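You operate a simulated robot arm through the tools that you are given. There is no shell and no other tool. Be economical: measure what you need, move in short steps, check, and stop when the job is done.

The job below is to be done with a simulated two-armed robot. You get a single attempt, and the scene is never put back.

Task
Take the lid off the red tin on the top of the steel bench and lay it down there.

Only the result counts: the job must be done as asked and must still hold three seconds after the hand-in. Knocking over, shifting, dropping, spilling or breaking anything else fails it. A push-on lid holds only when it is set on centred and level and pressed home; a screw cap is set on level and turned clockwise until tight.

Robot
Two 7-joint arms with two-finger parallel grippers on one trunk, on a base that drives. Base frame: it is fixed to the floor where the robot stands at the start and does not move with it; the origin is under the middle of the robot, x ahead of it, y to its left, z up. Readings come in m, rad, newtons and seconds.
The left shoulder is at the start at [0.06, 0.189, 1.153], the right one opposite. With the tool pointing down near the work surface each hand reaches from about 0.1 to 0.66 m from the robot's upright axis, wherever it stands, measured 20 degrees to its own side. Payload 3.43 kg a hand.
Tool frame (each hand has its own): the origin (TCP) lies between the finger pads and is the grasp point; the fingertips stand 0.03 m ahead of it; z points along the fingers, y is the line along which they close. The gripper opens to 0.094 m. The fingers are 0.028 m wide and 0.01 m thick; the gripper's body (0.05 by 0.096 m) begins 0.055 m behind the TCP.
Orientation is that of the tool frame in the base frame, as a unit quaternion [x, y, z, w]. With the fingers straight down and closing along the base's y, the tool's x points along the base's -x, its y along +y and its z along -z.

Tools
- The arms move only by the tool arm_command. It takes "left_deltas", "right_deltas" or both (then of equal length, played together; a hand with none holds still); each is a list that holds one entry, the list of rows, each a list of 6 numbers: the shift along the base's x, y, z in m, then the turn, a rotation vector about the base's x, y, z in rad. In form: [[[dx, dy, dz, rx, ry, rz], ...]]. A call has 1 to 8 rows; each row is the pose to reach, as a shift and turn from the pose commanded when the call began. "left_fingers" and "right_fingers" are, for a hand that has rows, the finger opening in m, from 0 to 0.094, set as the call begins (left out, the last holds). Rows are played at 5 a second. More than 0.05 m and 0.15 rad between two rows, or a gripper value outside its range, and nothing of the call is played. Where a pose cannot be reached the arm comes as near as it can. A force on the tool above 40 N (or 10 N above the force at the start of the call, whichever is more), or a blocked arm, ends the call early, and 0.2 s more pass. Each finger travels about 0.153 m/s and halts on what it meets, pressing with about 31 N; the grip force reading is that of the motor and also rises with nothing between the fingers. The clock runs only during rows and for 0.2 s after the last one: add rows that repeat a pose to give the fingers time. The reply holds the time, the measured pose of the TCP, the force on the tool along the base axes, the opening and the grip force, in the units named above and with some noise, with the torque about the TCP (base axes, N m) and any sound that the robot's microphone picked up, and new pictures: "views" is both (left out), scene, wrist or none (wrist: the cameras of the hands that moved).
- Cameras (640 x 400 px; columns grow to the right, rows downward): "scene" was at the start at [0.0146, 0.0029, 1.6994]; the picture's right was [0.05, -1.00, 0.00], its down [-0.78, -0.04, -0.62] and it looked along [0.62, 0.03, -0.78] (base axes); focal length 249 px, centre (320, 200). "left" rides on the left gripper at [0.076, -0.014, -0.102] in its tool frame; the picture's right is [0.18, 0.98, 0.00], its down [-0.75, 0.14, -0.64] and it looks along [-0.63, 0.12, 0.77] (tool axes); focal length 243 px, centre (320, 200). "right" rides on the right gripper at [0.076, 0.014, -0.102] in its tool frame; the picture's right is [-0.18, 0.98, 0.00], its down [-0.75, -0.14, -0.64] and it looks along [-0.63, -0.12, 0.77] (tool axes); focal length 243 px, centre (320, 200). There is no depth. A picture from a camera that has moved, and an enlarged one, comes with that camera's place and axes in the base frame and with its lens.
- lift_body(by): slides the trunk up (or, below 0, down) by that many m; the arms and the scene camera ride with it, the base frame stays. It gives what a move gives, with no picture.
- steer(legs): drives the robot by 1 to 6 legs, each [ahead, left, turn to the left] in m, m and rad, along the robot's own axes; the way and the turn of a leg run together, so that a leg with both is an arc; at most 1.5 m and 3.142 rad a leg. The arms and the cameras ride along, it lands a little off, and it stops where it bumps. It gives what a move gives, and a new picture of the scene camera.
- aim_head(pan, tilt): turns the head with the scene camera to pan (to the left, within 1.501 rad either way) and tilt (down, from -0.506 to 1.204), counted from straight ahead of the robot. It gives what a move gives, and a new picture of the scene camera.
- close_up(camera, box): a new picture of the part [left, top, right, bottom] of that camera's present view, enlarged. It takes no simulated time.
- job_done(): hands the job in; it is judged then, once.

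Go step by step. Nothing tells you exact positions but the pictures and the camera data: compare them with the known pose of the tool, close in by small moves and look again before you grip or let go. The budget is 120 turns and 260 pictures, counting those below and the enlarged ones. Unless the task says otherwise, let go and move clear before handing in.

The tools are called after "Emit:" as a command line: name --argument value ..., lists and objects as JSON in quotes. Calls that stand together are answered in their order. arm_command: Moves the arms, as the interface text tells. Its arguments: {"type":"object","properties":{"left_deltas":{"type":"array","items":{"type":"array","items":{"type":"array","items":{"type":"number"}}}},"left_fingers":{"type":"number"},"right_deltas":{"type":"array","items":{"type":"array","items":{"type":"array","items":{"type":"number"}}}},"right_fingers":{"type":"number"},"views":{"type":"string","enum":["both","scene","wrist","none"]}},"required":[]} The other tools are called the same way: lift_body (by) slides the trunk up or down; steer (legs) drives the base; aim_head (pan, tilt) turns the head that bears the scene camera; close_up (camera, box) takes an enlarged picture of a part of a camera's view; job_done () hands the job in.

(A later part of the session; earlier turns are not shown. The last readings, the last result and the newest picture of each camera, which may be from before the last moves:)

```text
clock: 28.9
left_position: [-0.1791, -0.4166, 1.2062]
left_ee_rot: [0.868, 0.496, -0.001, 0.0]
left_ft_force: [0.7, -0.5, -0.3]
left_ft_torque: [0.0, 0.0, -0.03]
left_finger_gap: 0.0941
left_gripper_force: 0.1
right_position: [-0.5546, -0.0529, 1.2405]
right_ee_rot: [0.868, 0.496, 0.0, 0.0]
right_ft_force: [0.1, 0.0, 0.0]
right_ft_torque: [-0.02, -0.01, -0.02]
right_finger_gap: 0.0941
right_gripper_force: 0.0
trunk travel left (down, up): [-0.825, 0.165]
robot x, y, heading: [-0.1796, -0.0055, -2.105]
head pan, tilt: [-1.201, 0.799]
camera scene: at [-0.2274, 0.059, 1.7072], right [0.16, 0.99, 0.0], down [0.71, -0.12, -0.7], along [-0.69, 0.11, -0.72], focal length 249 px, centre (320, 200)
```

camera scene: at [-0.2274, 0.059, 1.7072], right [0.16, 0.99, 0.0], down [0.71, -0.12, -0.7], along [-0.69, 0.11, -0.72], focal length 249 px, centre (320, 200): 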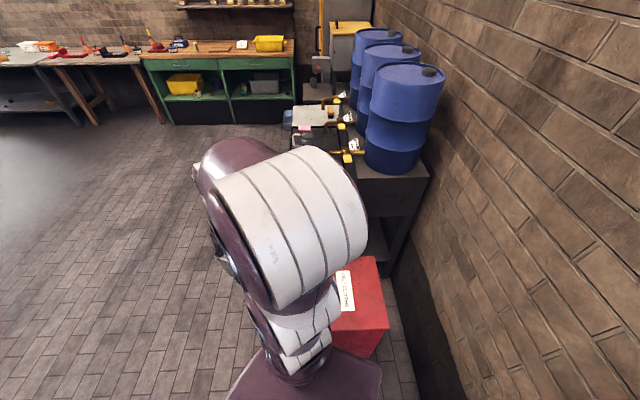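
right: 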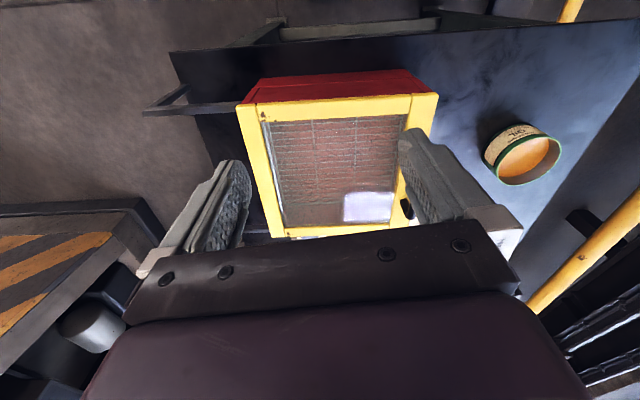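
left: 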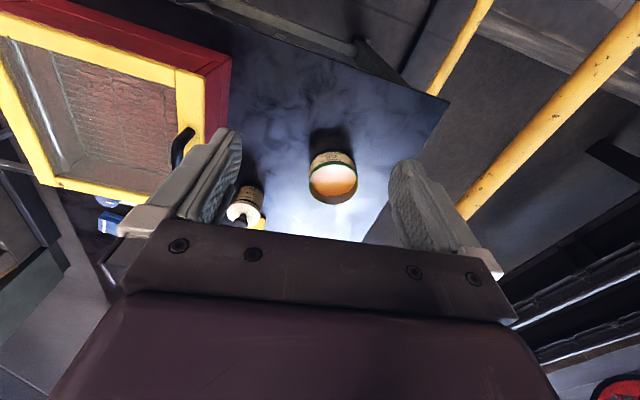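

The red box there is just a floor bin. I'll zoom hard on the far wall bench, the other candidate.

Emit:
aim_head --pan 1.5 --tilt 0.2

Emit:
close_up --camera "scene" --box '[100, 130, 180, 180]'

```text
clock: 31.3
left_position: [-0.1795, -0.4183, 1.2067]
left_ee_rot: [0.868, 0.497, 0.0, 0.0]
left_ft_force: [-0.3, -0.7, 0.2]
left_ft_torque: [0.02, -0.02, -0.01]
left_finger_gap: 0.0939
left_gripper_force: 0.1
right_position: [-0.5536, -0.0526, 1.2401]
right_ee_rot: [0.868, 0.497, 0.0, 0.001]
right_ft_force: [-0.6, 0.3, 0.0]
right_ft_torque: [-0.01, -0.01, -0.01]
right_finger_gap: 0.0939
right_gripper_force: 0.0
trunk travel left (down, up): [-0.825, 0.165]
robot x, y, heading: [-0.1762, -0.0029, -2.104]
head pan, tilt: [1.499, 0.201]
camera scene: at [-0.0711, -0.0069, 1.7608], right [-0.57, -0.82, 0.0], down [-0.16, 0.11, -0.98], along [0.81, -0.56, -0.2], focal length 249 px, centre (320, 200)
```

scene: 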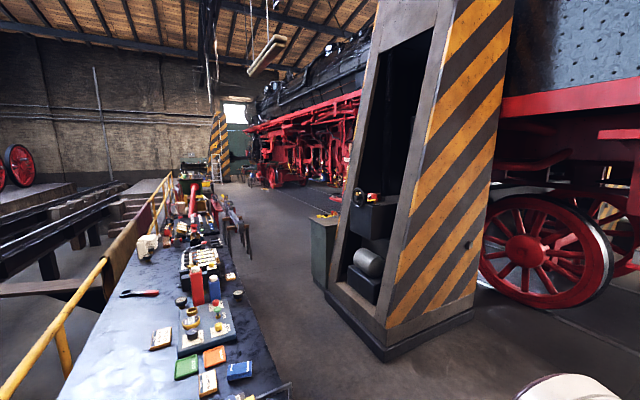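

```text
8.00 times, centred on (140, 155) of scene
camera zoom: at [-0.0711, -0.0069, 1.7608], right [-0.57, -0.82, 0.0], down [-0.16, 0.11, -0.98], along [0.81, -0.56, -0.2], focal length 1990 px, centre (1760, 560)
```

zoom: 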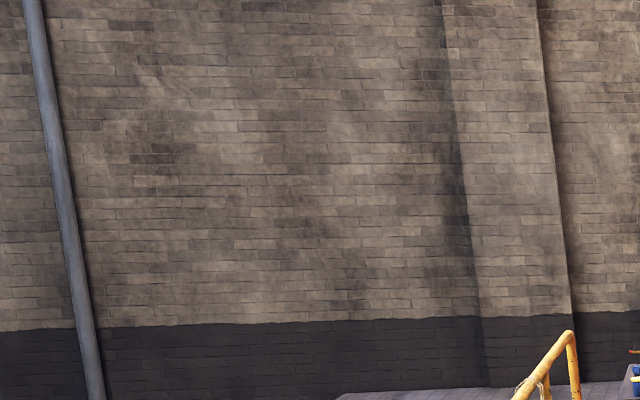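

Emit:
close_up --camera "scene" --box '[176, 150, 224, 180]'

Emit:
close_up --camera "scene" --box '[182, 152, 198, 162]'

Emit:
close_up --camera "scene" --box '[220, 150, 284, 190]'

Emit:
close_up --camera "scene" --box '[150, 180, 246, 240]'

```text
13.33 times, centred on (200, 165) of scene
camera zoom: at [-0.0711, -0.0069, 1.7608], right [-0.57, -0.82, 0.0], down [-0.16, 0.11, -0.98], along [0.81, -0.56, -0.2], focal length 3316 px, centre (1920, 667)
```

zoom: 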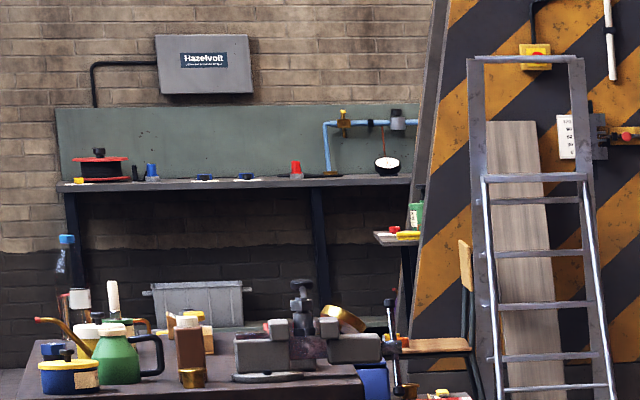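

```text
16.00 times, centred on (190, 157) of scene
camera zoom: at [-0.0711, -0.0069, 1.7608], right [-0.57, -0.82, 0.0], down [-0.16, 0.11, -0.98], along [0.81, -0.56, -0.2], focal length 3980 px, centre (2400, 888)
```

zoom: 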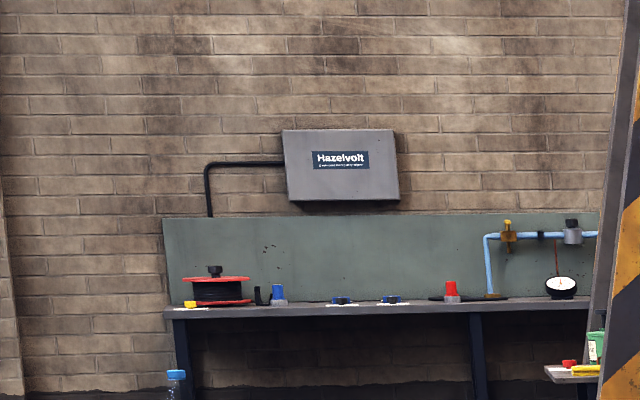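

```text
10.00 times, centred on (252, 170) of scene
camera zoom: at [-0.0711, -0.0069, 1.7608], right [-0.57, -0.82, 0.0], down [-0.16, 0.11, -0.98], along [0.81, -0.56, -0.2], focal length 2487 px, centre (1000, 500)
```

zoom: 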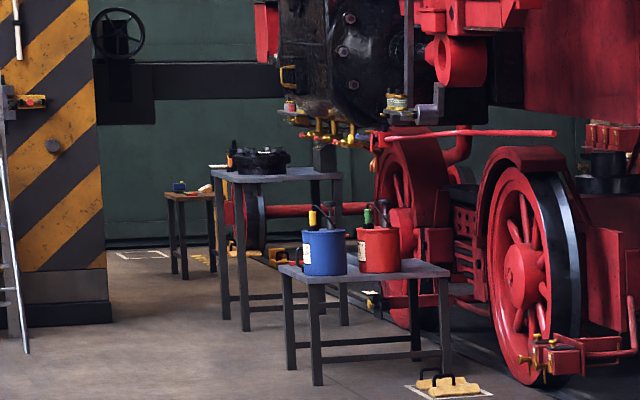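

```text
6.67 times, centred on (198, 210) of scene
camera zoom: at [-0.0711, -0.0069, 1.7608], right [-0.57, -0.82, 0.0], down [-0.16, 0.11, -0.98], along [0.81, -0.56, -0.2], focal length 1658 px, centre (1133, 133)
```

zoom: 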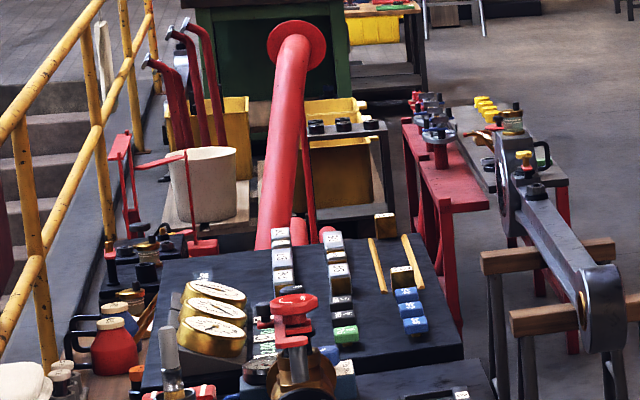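

No other red tin in view ahead. I'll drive toward the steel bench by the window wall and look at it up close.

Emit:
steer --legs '[[0, 0, -0.23], [1.3, 0, 0], [1.3, 0, 0]]'

Emit:
aim_head --pan 0.0 --tilt 0.5

```text
clock: 44.7
left_position: [-2.0601, -2.2598, 1.2072]
left_ee_rot: [0.922, 0.387, 0.0, 0.0]
left_ft_force: [-0.4, -0.2, 0.4]
left_ft_torque: [-0.02, -0.01, 0.02]
left_finger_gap: 0.0939
left_gripper_force: 0.2
right_position: [-2.3361, -1.8144, 1.241]
right_ee_rot: [0.922, 0.386, -0.001, 0.0]
right_ft_force: [-0.1, 0.0, -0.1]
right_ft_torque: [-0.03, 0.03, 0.01]
right_finger_gap: 0.0937
right_gripper_force: 0.0
trunk travel left (down, up): [-0.825, 0.165]
robot x, y, heading: [-1.9594, -1.8623, -2.344]
head pan, tilt: [1.499, 0.201]
camera scene: at [-1.8564, -1.8875, 1.7608], right [-0.75, -0.66, 0.0], down [-0.13, 0.15, -0.98], along [0.65, -0.73, -0.2], focal length 249 px, centre (320, 200)
```

scene: 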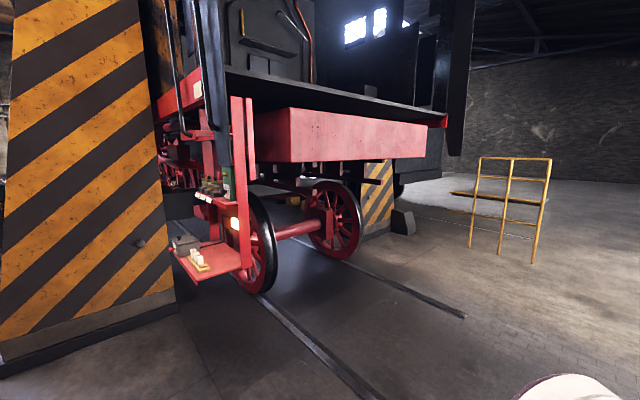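

```text
clock: 46.3
left_position: [-2.0612, -2.2604, 1.2072]
left_ee_rot: [0.922, 0.387, 0.0, 0.0]
left_ft_force: [-0.2, -0.4, 0.2]
left_ft_torque: [-0.03, 0.01, 0.01]
left_finger_gap: 0.0939
left_gripper_force: 0.0
right_position: [-2.3361, -1.8143, 1.2402]
right_ee_rot: [0.922, 0.387, -0.001, -0.001]
right_ft_force: [-0.3, -0.2, 0.2]
right_ft_torque: [0.0, 0.0, -0.01]
right_finger_gap: 0.0938
right_gripper_force: 0.0
trunk travel left (down, up): [-0.825, 0.165]
robot x, y, heading: [-1.9618, -1.8564, -2.341]
head pan, tilt: [0.0, 0.499]
camera scene: at [-1.9819, -1.8828, 1.7331], right [-0.71, 0.7, 0.0], down [0.34, 0.34, -0.88], along [-0.61, -0.63, -0.48], focal length 249 px, centre (320, 200)
```

scene: 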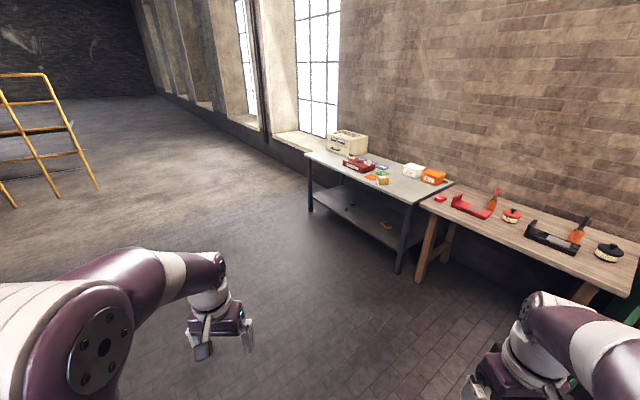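

Emit:
close_up --camera "scene" --box '[300, 120, 460, 220]'

Emit:
close_up --camera "scene" --box '[430, 180, 590, 280]'

```text
4.00 times, centred on (380, 170) of scene
camera zoom: at [-1.9819, -1.8828, 1.7331], right [-0.71, 0.7, 0.0], down [0.34, 0.34, -0.88], along [-0.61, -0.63, -0.48], focal length 995 px, centre (80, 320)
```

zoom: 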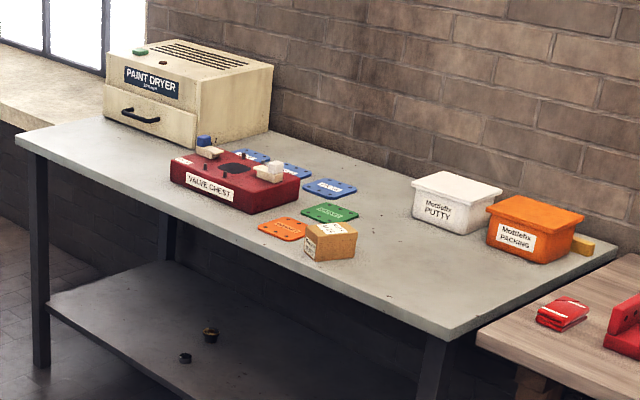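

```text
4.00 times, centred on (510, 230) of scene
camera zoom: at [-1.9819, -1.8828, 1.7331], right [-0.71, 0.7, 0.0], down [0.34, 0.34, -0.88], along [-0.61, -0.63, -0.48], focal length 995 px, centre (-440, 80)
```

zoom: 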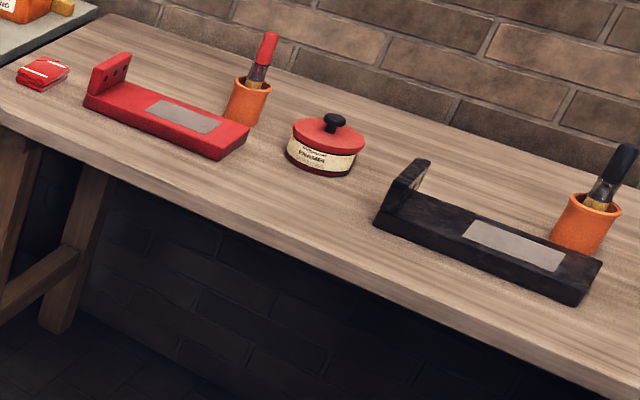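

This steel bench has only tubs; the red tin here is on the wooden table. I'll explore the front part of the hall for another steel bench with a red tin before deciding.

Emit:
steer --legs '[[0, 0, 2.72], [1.2, 0, 0], [1.12, 0, 0], [0, 0, -0.38], [1.2, 0, 0], [0.7, 0, 0]]'

Emit:
aim_head --pan 0.0 --tilt 0.4

```text
clock: 74.3
left_position: [2.4802, -0.9059, 1.2074]
left_ee_rot: [0.011, 1.0, 0.0, 0.0]
left_ft_force: [0.6, -0.3, 0.3]
left_ft_torque: [0.04, 0.01, 0.01]
left_finger_gap: 0.094
left_gripper_force: 0.1
right_position: [2.3452, -1.4118, 1.2404]
right_ee_rot: [0.01, 1.0, 0.0, 0.0]
right_ft_force: [0.6, 0.1, -0.2]
right_ft_torque: [0.02, 0.05, 0.0]
right_finger_gap: 0.094
right_gripper_force: 0.1
trunk travel left (down, up): [-0.825, 0.165]
robot x, y, heading: [2.1178, -1.1072, -0.02]
head pan, tilt: [0.0, 0.499]
camera scene: at [2.1481, -1.1083, 1.7331], right [-0.02, -1.0, 0.0], down [-0.48, 0.01, -0.88], along [0.88, -0.02, -0.48], focal length 249 px, centre (320, 200)
```

scene: 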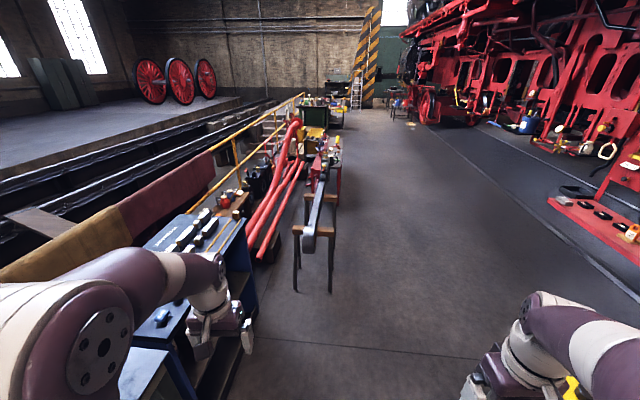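

```text
clock: 75.0
left_position: [2.481, -0.9063, 1.2059]
left_ee_rot: [0.011, 1.0, 0.0, -0.001]
left_ft_force: [-0.3, 0.5, -0.8]
left_ft_torque: [-0.03, 0.01, 0.03]
left_finger_gap: 0.0941
left_gripper_force: 0.1
right_position: [2.345, -1.4123, 1.2406]
right_ee_rot: [0.009, 1.0, 0.0, 0.0]
right_ft_force: [-1.2, 0.8, -0.5]
right_ft_torque: [0.01, 0.02, 0.04]
right_finger_gap: 0.0938
right_gripper_force: 0.1
trunk travel left (down, up): [-0.825, 0.165]
robot x, y, heading: [2.1154, -1.1089, -0.026]
head pan, tilt: [0.0, 0.4]
camera scene: at [2.1509, -1.1083, 1.7422], right [-0.02, -1.0, 0.0], down [-0.39, 0.01, -0.92], along [0.92, -0.02, -0.39], focal length 249 px, centre (320, 200)
```

scene: 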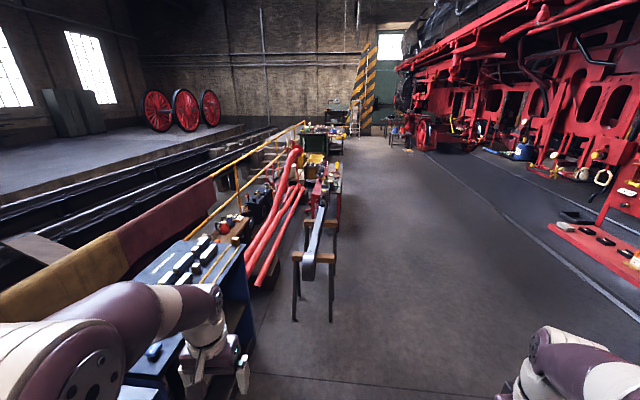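

Emit:
close_up --camera "scene" --box '[210, 110, 370, 210]'

Emit:
close_up --camera "scene" --box '[440, 90, 600, 190]'

Emit:
close_up --camera "scene" --box '[540, 130, 640, 280]'

Emit:
aim_head --pan -1.2 --tilt 0.5

```text
4.00 times, centred on (290, 160) of scene
camera zoom: at [2.1509, -1.1083, 1.7422], right [-0.02, -1.0, 0.0], down [-0.39, 0.01, -0.92], along [0.92, -0.02, -0.39], focal length 995 px, centre (440, 360)
```

zoom: 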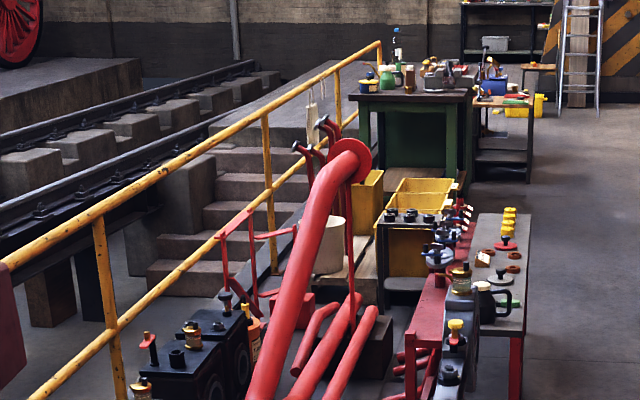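

```text
4.00 times, centred on (520, 140) of scene
camera zoom: at [2.1509, -1.1083, 1.7422], right [-0.02, -1.0, 0.0], down [-0.39, 0.01, -0.92], along [0.92, -0.02, -0.39], focal length 995 px, centre (-480, 440)
```

zoom: 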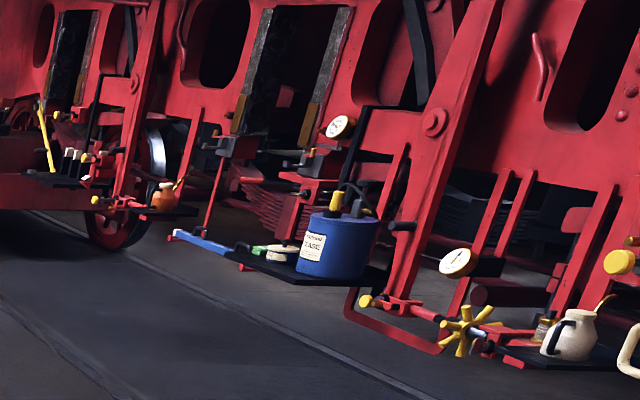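

```text
2.67 times, centred on (590, 205) of scene
camera zoom: at [2.1509, -1.1083, 1.7422], right [-0.02, -1.0, 0.0], down [-0.39, 0.01, -0.92], along [0.92, -0.02, -0.39], focal length 663 px, centre (-400, 187)
```

zoom: 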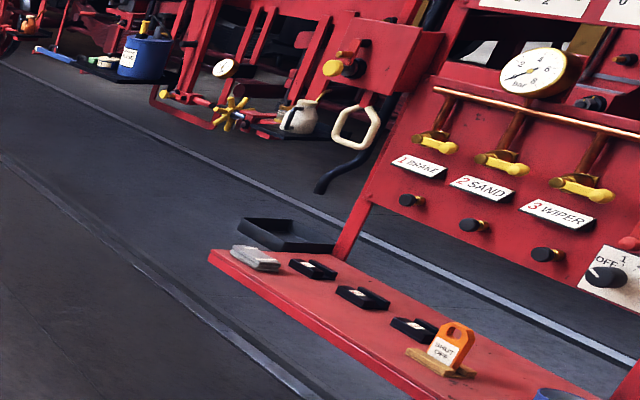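

```text
clock: 76.4
left_position: [2.4791, -0.9055, 1.2067]
left_ee_rot: [0.01, 1.0, 0.0, 0.0]
left_ft_force: [0.2, -0.2, -0.1]
left_ft_torque: [-0.03, 0.01, 0.02]
left_finger_gap: 0.0941
left_gripper_force: 0.0
right_position: [2.3451, -1.413, 1.2412]
right_ee_rot: [0.01, 1.0, 0.0, -0.001]
right_ft_force: [-0.1, -0.6, -0.1]
right_ft_torque: [0.03, -0.02, -0.01]
right_finger_gap: 0.0941
right_gripper_force: 0.0
trunk travel left (down, up): [-0.825, 0.165]
robot x, y, heading: [2.1215, -1.1115, -0.016]
head pan, tilt: [-1.201, 0.499]
camera scene: at [2.089, -1.1919, 1.7331], right [-0.94, -0.34, 0.0], down [-0.16, 0.45, -0.88], along [0.3, -0.82, -0.48], focal length 249 px, centre (320, 200)
```

scene: 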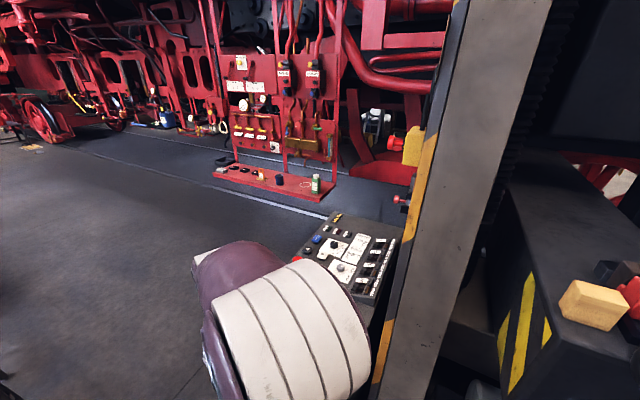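

On the grey table ahead (x≈5) there is a red round item with a black knob. Zooming.

Emit:
aim_head --pan 0.2 --tilt 0.4

Emit:
close_up --camera "scene" --box '[355, 150, 419, 190]'

Emit:
close_up --camera "scene" --box '[350, 115, 414, 155]'

```text
clock: 77.9
left_position: [2.4794, -0.9066, 1.2067]
left_ee_rot: [0.011, 1.0, 0.0, 0.001]
left_ft_force: [0.6, 1.0, -0.9]
left_ft_torque: [0.02, -0.02, -0.02]
left_finger_gap: 0.0938
left_gripper_force: 0.1
right_position: [2.3445, -1.4124, 1.2406]
right_ee_rot: [0.01, 1.0, 0.0, 0.0]
right_ft_force: [0.2, -0.2, -0.6]
right_ft_torque: [-0.03, -0.04, -0.02]
right_finger_gap: 0.0942
right_gripper_force: 0.1
trunk travel left (down, up): [-0.825, 0.165]
robot x, y, heading: [2.1198, -1.106, -0.022]
head pan, tilt: [0.201, 0.4]
camera scene: at [2.149, -1.0899, 1.7422], right [0.18, -0.98, 0.0], down [-0.38, -0.07, -0.92], along [0.91, 0.16, -0.39], focal length 249 px, centre (320, 200)
```

scene: 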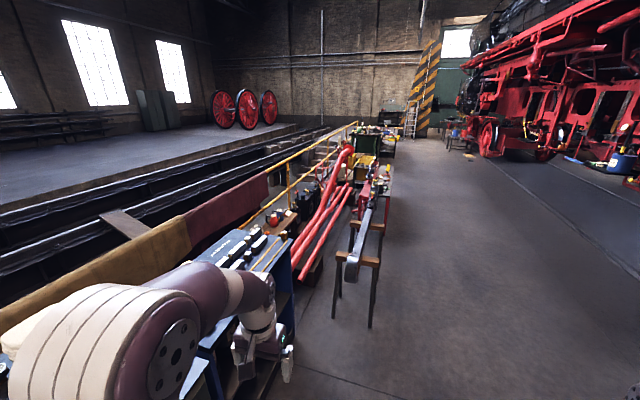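

```text
10.00 times, centred on (387, 170) of scene
camera zoom: at [2.149, -1.0899, 1.7422], right [0.18, -0.98, 0.0], down [-0.38, -0.07, -0.92], along [0.91, 0.16, -0.39], focal length 2487 px, centre (-350, 500)
```

zoom: 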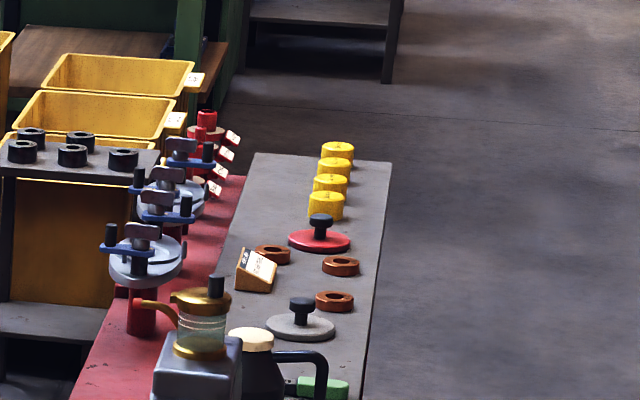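

```text
10.00 times, centred on (382, 135) of scene
camera zoom: at [2.149, -1.0899, 1.7422], right [0.18, -0.98, 0.0], down [-0.38, -0.07, -0.92], along [0.91, 0.16, -0.39], focal length 2487 px, centre (-300, 850)
```

zoom: 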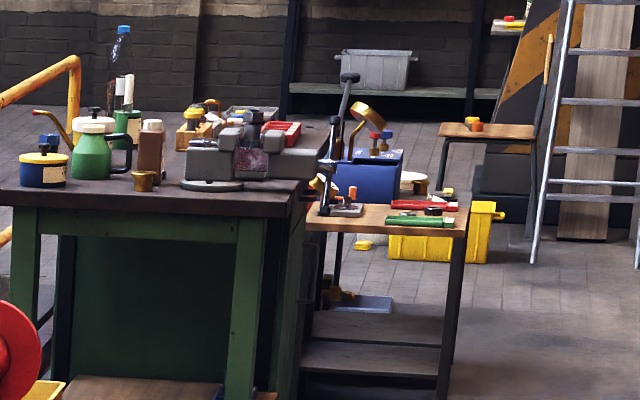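

Those are valve discs, not a tin. I'll go further down the hall and look on.

Emit:
steer --legs '[[0.55, 0, 0], [0, 0, -0.7], [1.2, 0, 0], [0, 0, 0.7], [1.5, 0, 0]]'

Emit:
aim_head --pan 0.2 --tilt 0.4

Emit:
aim_head --pan -1.2 --tilt 0.4

Emit:
aim_head --pan 1.4 --tilt 0.4

```text
clock: 97.7
left_position: [5.4506, -1.7678, 1.208]
left_ee_rot: [0.019, 1.0, 0.0, 0.0]
left_ft_force: [0.3, 0.1, 0.2]
left_ft_torque: [0.02, -0.01, -0.02]
left_finger_gap: 0.0939
left_gripper_force: 0.1
right_position: [5.3058, -2.2721, 1.2406]
right_ee_rot: [0.019, 1.0, -0.001, 0.0]
right_ft_force: [0.3, 0.0, 0.9]
right_ft_torque: [-0.01, -0.03, -0.01]
right_finger_gap: 0.094
right_gripper_force: 0.1
trunk travel left (down, up): [-0.825, 0.165]
robot x, y, heading: [5.0868, -1.9602, -0.038]
head pan, tilt: [0.201, 0.4]
camera scene: at [5.1165, -1.9453, 1.7422], right [0.16, -0.99, 0.0], down [-0.38, -0.06, -0.92], along [0.91, 0.15, -0.39], focal length 249 px, centre (320, 200)
```

scene: 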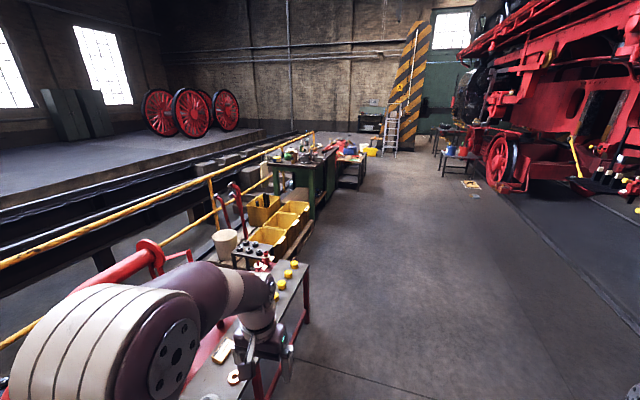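

```text
clock: 98.2
left_position: [5.451, -1.7679, 1.2065]
left_ee_rot: [0.018, 1.0, 0.0, -0.001]
left_ft_force: [0.0, -0.3, -0.3]
left_ft_torque: [0.01, -0.03, -0.02]
left_finger_gap: 0.094
left_gripper_force: 0.0
right_position: [5.3071, -2.2708, 1.2399]
right_ee_rot: [0.019, 1.0, 0.0, 0.0]
right_ft_force: [-0.4, -0.5, -0.2]
right_ft_torque: [-0.01, 0.01, 0.03]
right_finger_gap: 0.0941
right_gripper_force: 0.0
trunk travel left (down, up): [-0.825, 0.165]
robot x, y, heading: [5.0915, -1.9653, -0.038]
head pan, tilt: [0.201, 0.4]
camera scene: at [5.1168, -1.9454, 1.7422], right [0.16, -0.99, 0.0], down [-0.38, -0.06, -0.92], along [0.91, 0.15, -0.39], focal length 249 px, centre (320, 200)
```

scene: 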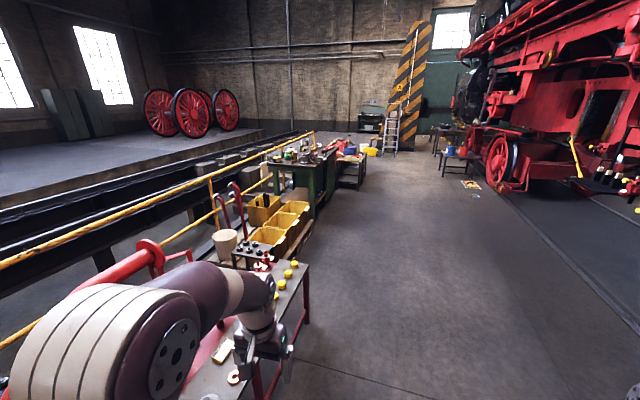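

```text
clock: 99.8
left_position: [5.4511, -1.7672, 1.2081]
left_ee_rot: [0.019, 1.0, 0.0, -0.001]
left_ft_force: [-0.6, 0.4, -0.2]
left_ft_torque: [-0.01, -0.01, 0.0]
left_finger_gap: 0.0941
left_gripper_force: 0.1
right_position: [5.3071, -2.2705, 1.2403]
right_ee_rot: [0.019, 1.0, -0.001, 0.0]
right_ft_force: [0.6, -1.1, 0.1]
right_ft_torque: [-0.02, 0.01, 0.01]
right_finger_gap: 0.0939
right_gripper_force: 0.1
trunk travel left (down, up): [-0.825, 0.165]
robot x, y, heading: [5.0857, -1.9574, -0.041]
head pan, tilt: [-1.201, 0.4]
camera scene: at [5.0557, -2.0479, 1.7422], right [-0.95, -0.33, 0.0], down [-0.13, 0.37, -0.92], along [0.3, -0.87, -0.39], focal length 249 px, centre (320, 200)
```

scene: 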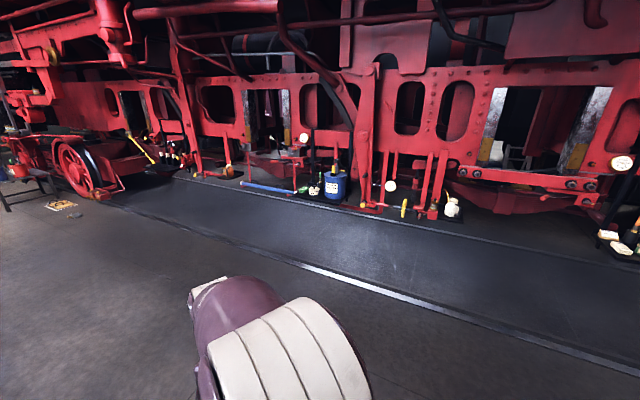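

```text
clock: 102.1
left_position: [5.4503, -1.7673, 1.2084]
left_ee_rot: [0.019, 1.0, 0.0, -0.001]
left_ft_force: [0.5, 0.5, 0.6]
left_ft_torque: [-0.01, -0.01, -0.02]
left_finger_gap: 0.0939
left_gripper_force: 0.0
right_position: [5.3074, -2.2713, 1.2403]
right_ee_rot: [0.018, 1.0, 0.0, -0.001]
right_ft_force: [-0.4, -0.4, -0.2]
right_ft_torque: [-0.02, 0.02, -0.03]
right_finger_gap: 0.0939
right_gripper_force: 0.0
trunk travel left (down, up): [-0.825, 0.165]
robot x, y, heading: [5.0886, -1.9619, -0.044]
head pan, tilt: [1.4, 0.4]
camera scene: at [5.0447, -1.8698, 1.7422], right [0.98, -0.21, 0.0], down [-0.08, -0.38, -0.92], along [0.19, 0.9, -0.39], focal length 249 px, centre (320, 200)
```

scene: 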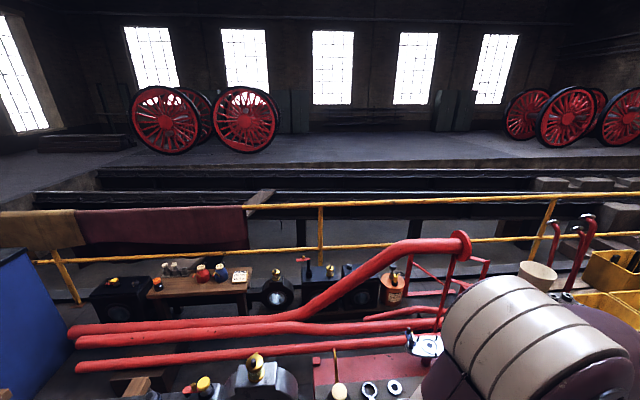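

Emit:
close_up --camera "scene" --box '[80, 230, 272, 350]'

Emit:
close_up --camera "scene" --box '[260, 240, 420, 340]'

Emit:
aim_head --pan 0.1 --tilt 0.4

Emit:
close_up --camera "scene" --box '[276, 100, 404, 180]'

Emit:
close_up --camera "scene" --box '[400, 100, 528, 180]'

```text
3.33 times, centred on (176, 290) of scene
camera zoom: at [5.0447, -1.8698, 1.7422], right [0.98, -0.21, 0.0], down [-0.08, -0.38, -0.92], along [0.19, 0.9, -0.39], focal length 829 px, centre (800, -100)
```

zoom: 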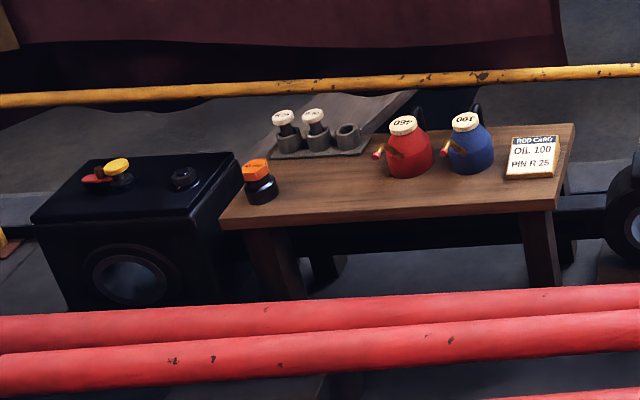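

```text
4.00 times, centred on (340, 290) of scene
camera zoom: at [5.0447, -1.8698, 1.7422], right [0.98, -0.21, 0.0], down [-0.08, -0.38, -0.92], along [0.19, 0.9, -0.39], focal length 995 px, centre (240, -160)
```

zoom: 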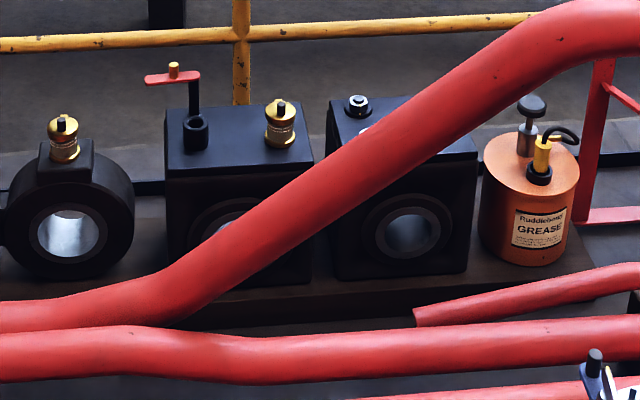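

```text
clock: 103.6
left_position: [5.45, -1.7673, 1.2069]
left_ee_rot: [0.019, 1.0, 0.0, -0.002]
left_ft_force: [-0.7, -0.5, -0.3]
left_ft_torque: [-0.03, -0.02, 0.0]
left_finger_gap: 0.0943
left_gripper_force: 0.0
right_position: [5.3068, -2.2714, 1.2398]
right_ee_rot: [0.019, 1.0, 0.0, 0.0]
right_ft_force: [0.1, -0.3, 0.4]
right_ft_torque: [-0.01, -0.02, 0.0]
right_finger_gap: 0.0938
right_gripper_force: 0.1
trunk travel left (down, up): [-0.825, 0.165]
robot x, y, heading: [5.0878, -1.9625, -0.038]
head pan, tilt: [0.099, 0.4]
camera scene: at [5.1179, -1.9546, 1.7422], right [0.06, -1.0, 0.0], down [-0.39, -0.02, -0.92], along [0.92, 0.06, -0.39], focal length 249 px, centre (320, 200)
```

scene: 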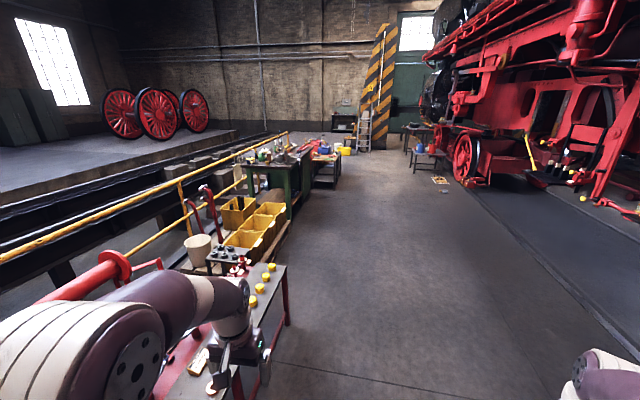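

```text
5.00 times, centred on (340, 140) of scene
camera zoom: at [5.1179, -1.9546, 1.7422], right [0.06, -1.0, 0.0], down [-0.39, -0.02, -0.92], along [0.92, 0.06, -0.39], focal length 1244 px, centre (220, 500)
```

zoom: 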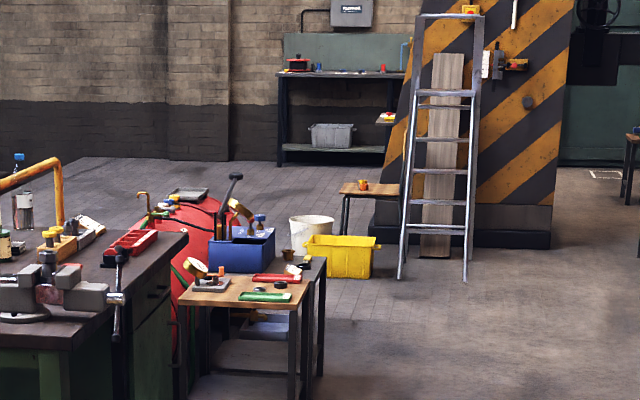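

```text
5.00 times, centred on (464, 140) of scene
camera zoom: at [5.1179, -1.9546, 1.7422], right [0.06, -1.0, 0.0], down [-0.39, -0.02, -0.92], along [0.92, 0.06, -0.39], focal length 1244 px, centre (-400, 500)
```

zoom: 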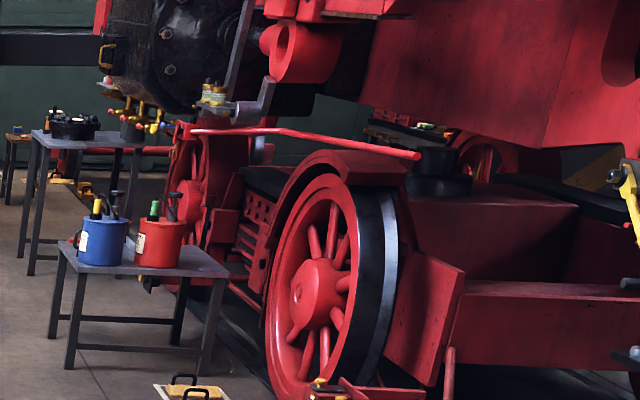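

Nothing yet. I'll continue to the far end of the hall.

Emit:
steer --legs '[[1.5, 0, 0], [1.2, 0, 0]]'

Emit:
aim_head --pan 0.5 --tilt 0.4

Emit:
aim_head --pan -0.4 --tilt 0.4

```text
clock: 116.6
left_position: [8.1218, -1.8287, 1.2068]
left_ee_rot: [0.006, 1.0, 0.0, 0.0]
left_ft_force: [-0.4, -0.2, 0.9]
left_ft_torque: [0.02, -0.01, -0.01]
left_finger_gap: 0.094
left_gripper_force: 0.0
right_position: [7.9905, -2.3362, 1.2385]
right_ee_rot: [0.005, 1.0, 0.0, 0.0]
right_ft_force: [0.5, 0.4, 0.1]
right_ft_torque: [0.04, -0.02, -0.01]
right_finger_gap: 0.0942
right_gripper_force: 0.1
trunk travel left (down, up): [-0.825, 0.165]
robot x, y, heading: [7.7644, -2.0309, -0.013]
head pan, tilt: [0.099, 0.4]
camera scene: at [7.7933, -2.0249, 1.7422], right [0.09, -1.0, 0.0], down [-0.39, -0.03, -0.92], along [0.92, 0.08, -0.39], focal length 249 px, centre (320, 200)
```

scene: 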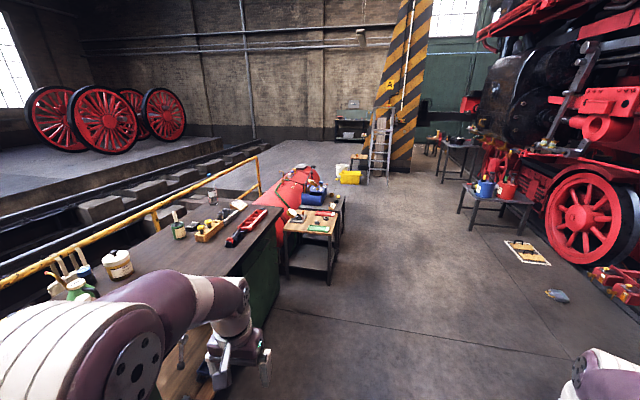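

```text
clock: 117.5
left_position: [8.1208, -1.8283, 1.2058]
left_ee_rot: [0.007, 1.0, 0.001, -0.001]
left_ft_force: [0.4, 0.1, -0.5]
left_ft_torque: [0.02, -0.02, -0.03]
left_finger_gap: 0.0942
left_gripper_force: 0.1
right_position: [7.9911, -2.3368, 1.2409]
right_ee_rot: [0.005, 1.0, 0.0, -0.001]
right_ft_force: [0.4, -0.1, -0.1]
right_ft_torque: [0.02, -0.01, -0.02]
right_finger_gap: 0.0938
right_gripper_force: 0.1
trunk travel left (down, up): [-0.825, 0.165]
robot x, y, heading: [7.7621, -2.0327, -0.016]
head pan, tilt: [0.499, 0.4]
camera scene: at [7.7833, -1.9898, 1.7422], right [0.47, -0.88, 0.0], down [-0.34, -0.18, -0.92], along [0.81, 0.43, -0.39], focal length 249 px, centre (320, 200)
```

scene: 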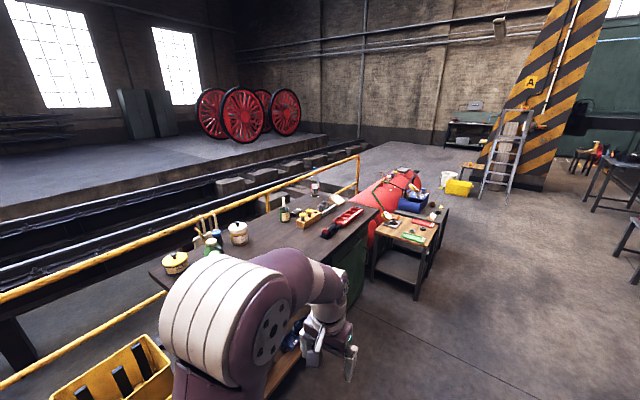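

```text
clock: 118.7
left_position: [8.1221, -1.8297, 1.2077]
left_ee_rot: [0.006, 1.0, 0.0, 0.0]
left_ft_force: [0.1, -0.3, 1.3]
left_ft_torque: [-0.01, 0.02, -0.01]
left_finger_gap: 0.0941
left_gripper_force: 0.1
right_position: [7.9916, -2.336, 1.2402]
right_ee_rot: [0.005, 1.0, -0.001, 0.0]
right_ft_force: [0.0, -0.4, 0.7]
right_ft_torque: [-0.02, 0.0, 0.0]
right_finger_gap: 0.0942
right_gripper_force: 0.1
trunk travel left (down, up): [-0.825, 0.165]
robot x, y, heading: [7.7648, -2.033, -0.013]
head pan, tilt: [-0.4, 0.4]
camera scene: at [7.7864, -2.07, 1.7422], right [-0.4, -0.92, 0.0], down [-0.36, 0.16, -0.92], along [0.84, -0.37, -0.39], focal length 249 px, centre (320, 200)
```

scene: 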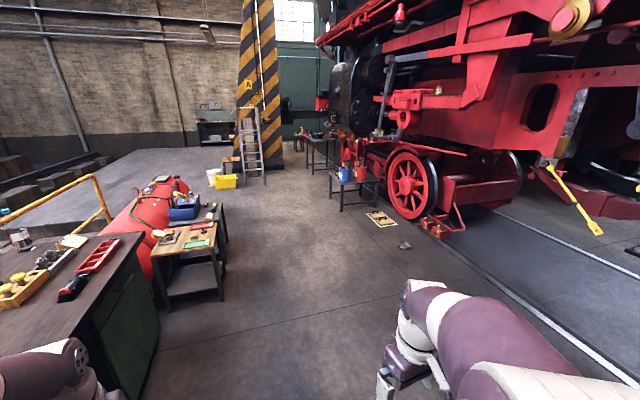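

Emit:
close_up --camera "scene" --box '[270, 110, 398, 190]'

Emit:
close_up --camera "scene" --box '[150, 95, 246, 155]'

Emit:
steer --legs '[[1.5, 0, 0], [1.0, 0, 0]]'

```text
5.00 times, centred on (334, 150) of scene
camera zoom: at [7.7864, -2.07, 1.7422], right [-0.4, -0.92, 0.0], down [-0.36, 0.16, -0.92], along [0.84, -0.37, -0.39], focal length 1244 px, centre (250, 450)
```

zoom: 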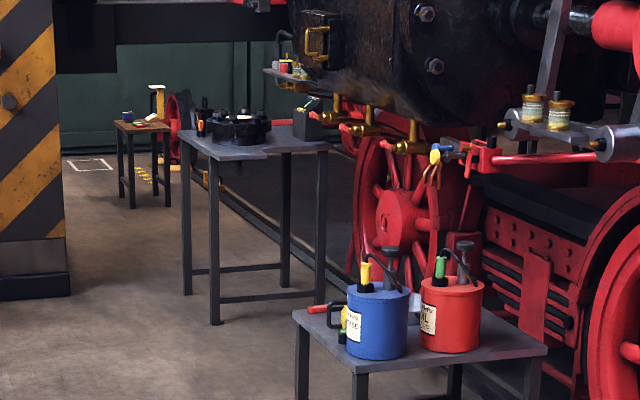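

```text
6.67 times, centred on (198, 125) of scene
camera zoom: at [7.7864, -2.07, 1.7422], right [-0.4, -0.92, 0.0], down [-0.36, 0.16, -0.92], along [0.84, -0.37, -0.39], focal length 1658 px, centre (1133, 700)
```

zoom: 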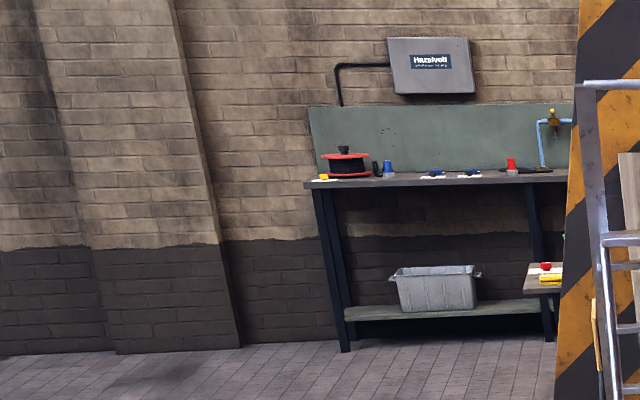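

```text
clock: 127.9
left_position: [9.8551, -1.8295, 1.205]
left_ee_rot: [-0.008, 1.0, -0.001, -0.004]
left_ft_force: [1.0, 0.0, -0.8]
left_ft_torque: [-0.06, 0.07, 0.0]
left_finger_gap: 0.094
left_gripper_force: 0.0
right_position: [9.7391, -2.3402, 1.2388]
right_ee_rot: [-0.008, 1.0, 0.0, -0.003]
right_ft_force: [0.7, -0.3, -0.4]
right_ft_torque: [-0.04, 0.04, -0.03]
right_finger_gap: 0.0938
right_gripper_force: 0.0
trunk travel left (down, up): [-0.825, 0.165]
robot x, y, heading: [9.495, -2.0427, 0.018]
head pan, tilt: [-0.4, 0.4]
stopped in leg 2: the robot was blocked; the commanded pose is now the measured one
camera scene: at [9.5315, -2.08, 1.742], right [-0.37, -0.93, 0.0], down [-0.37, 0.15, -0.92], along [0.85, -0.35, -0.39], focal length 249 px, centre (320, 200)
```

scene: 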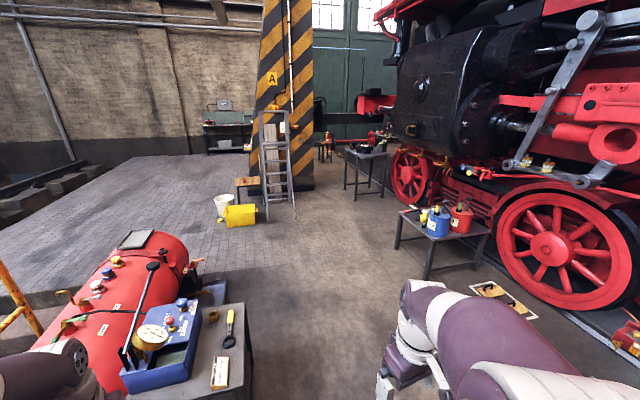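

I got blocked, probably brushing a table on the left. Let me check it and look about.

Emit:
aim_head --pan 0.6 --tilt 0.8

Emit:
aim_head --pan 0.0 --tilt 0.3

Emit:
close_up --camera "scene" --box '[310, 90, 502, 210]'

```text
clock: 129.2
left_position: [9.8483, -1.8314, 1.2067]
left_ee_rot: [-0.009, 1.0, -0.001, -0.001]
left_ft_force: [0.3, -0.1, -0.4]
left_ft_torque: [-0.06, -0.01, 0.0]
left_finger_gap: 0.0938
left_gripper_force: 0.2
right_position: [9.7331, -2.3427, 1.2408]
right_ee_rot: [-0.007, 1.0, 0.0, -0.001]
right_ft_force: [0.2, -0.7, 0.3]
right_ft_torque: [-0.01, 0.03, -0.01]
right_finger_gap: 0.0939
right_gripper_force: 0.1
trunk travel left (down, up): [-0.825, 0.165]
robot x, y, heading: [9.4928, -2.046, 0.019]
head pan, tilt: [0.6, 0.799]
camera scene: at [9.5012, -2.0002, 1.7071], right [0.58, -0.82, 0.0], down [-0.59, -0.41, -0.7], along [0.57, 0.4, -0.72], focal length 249 px, centre (320, 200)
```

scene: 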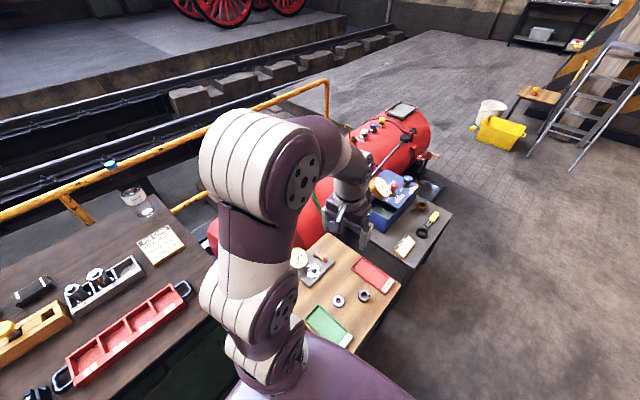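

```text
clock: 130.2
left_position: [9.8498, -1.8314, 1.2068]
left_ee_rot: [-0.008, 1.0, 0.001, -0.001]
left_ft_force: [-0.9, 0.5, -0.5]
left_ft_torque: [-0.01, 0.0, 0.03]
left_finger_gap: 0.0942
left_gripper_force: 0.0
right_position: [9.7322, -2.342, 1.24]
right_ee_rot: [-0.007, 1.0, 0.001, -0.001]
right_ft_force: [0.3, -0.1, -0.2]
right_ft_torque: [-0.01, -0.03, -0.01]
right_finger_gap: 0.0941
right_gripper_force: 0.1
trunk travel left (down, up): [-0.825, 0.165]
robot x, y, heading: [9.4963, -2.0477, 0.016]
head pan, tilt: [0.0, 0.3]
camera scene: at [9.5283, -2.0449, 1.7514], right [0.02, -1.0, 0.0], down [-0.3, 0.0, -0.95], along [0.95, 0.02, -0.3], focal length 249 px, centre (320, 200)
```

scene: 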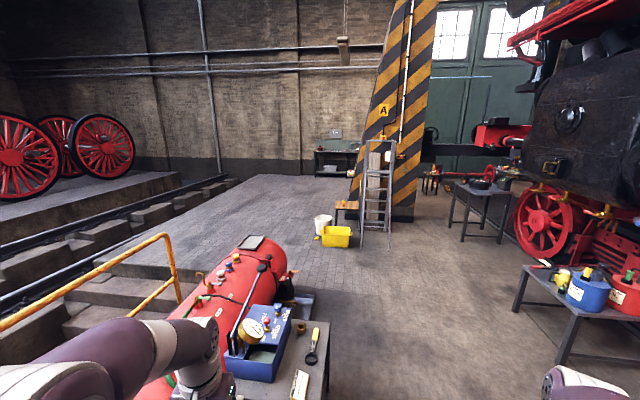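

```text
3.33 times, centred on (406, 150) of scene
camera zoom: at [9.5283, -2.0449, 1.7514], right [0.02, -1.0, 0.0], down [-0.3, 0.0, -0.95], along [0.95, 0.02, -0.3], focal length 829 px, centre (33, 367)
```

zoom: 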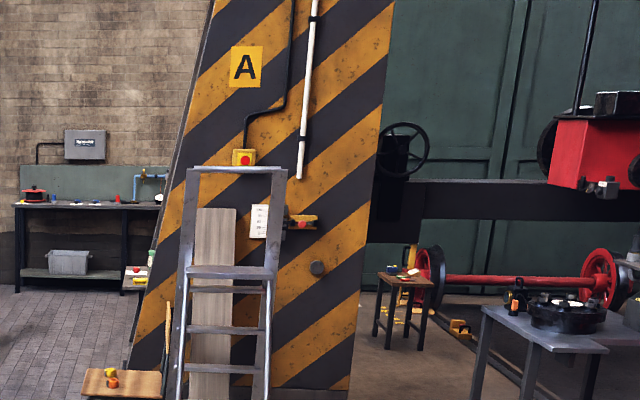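

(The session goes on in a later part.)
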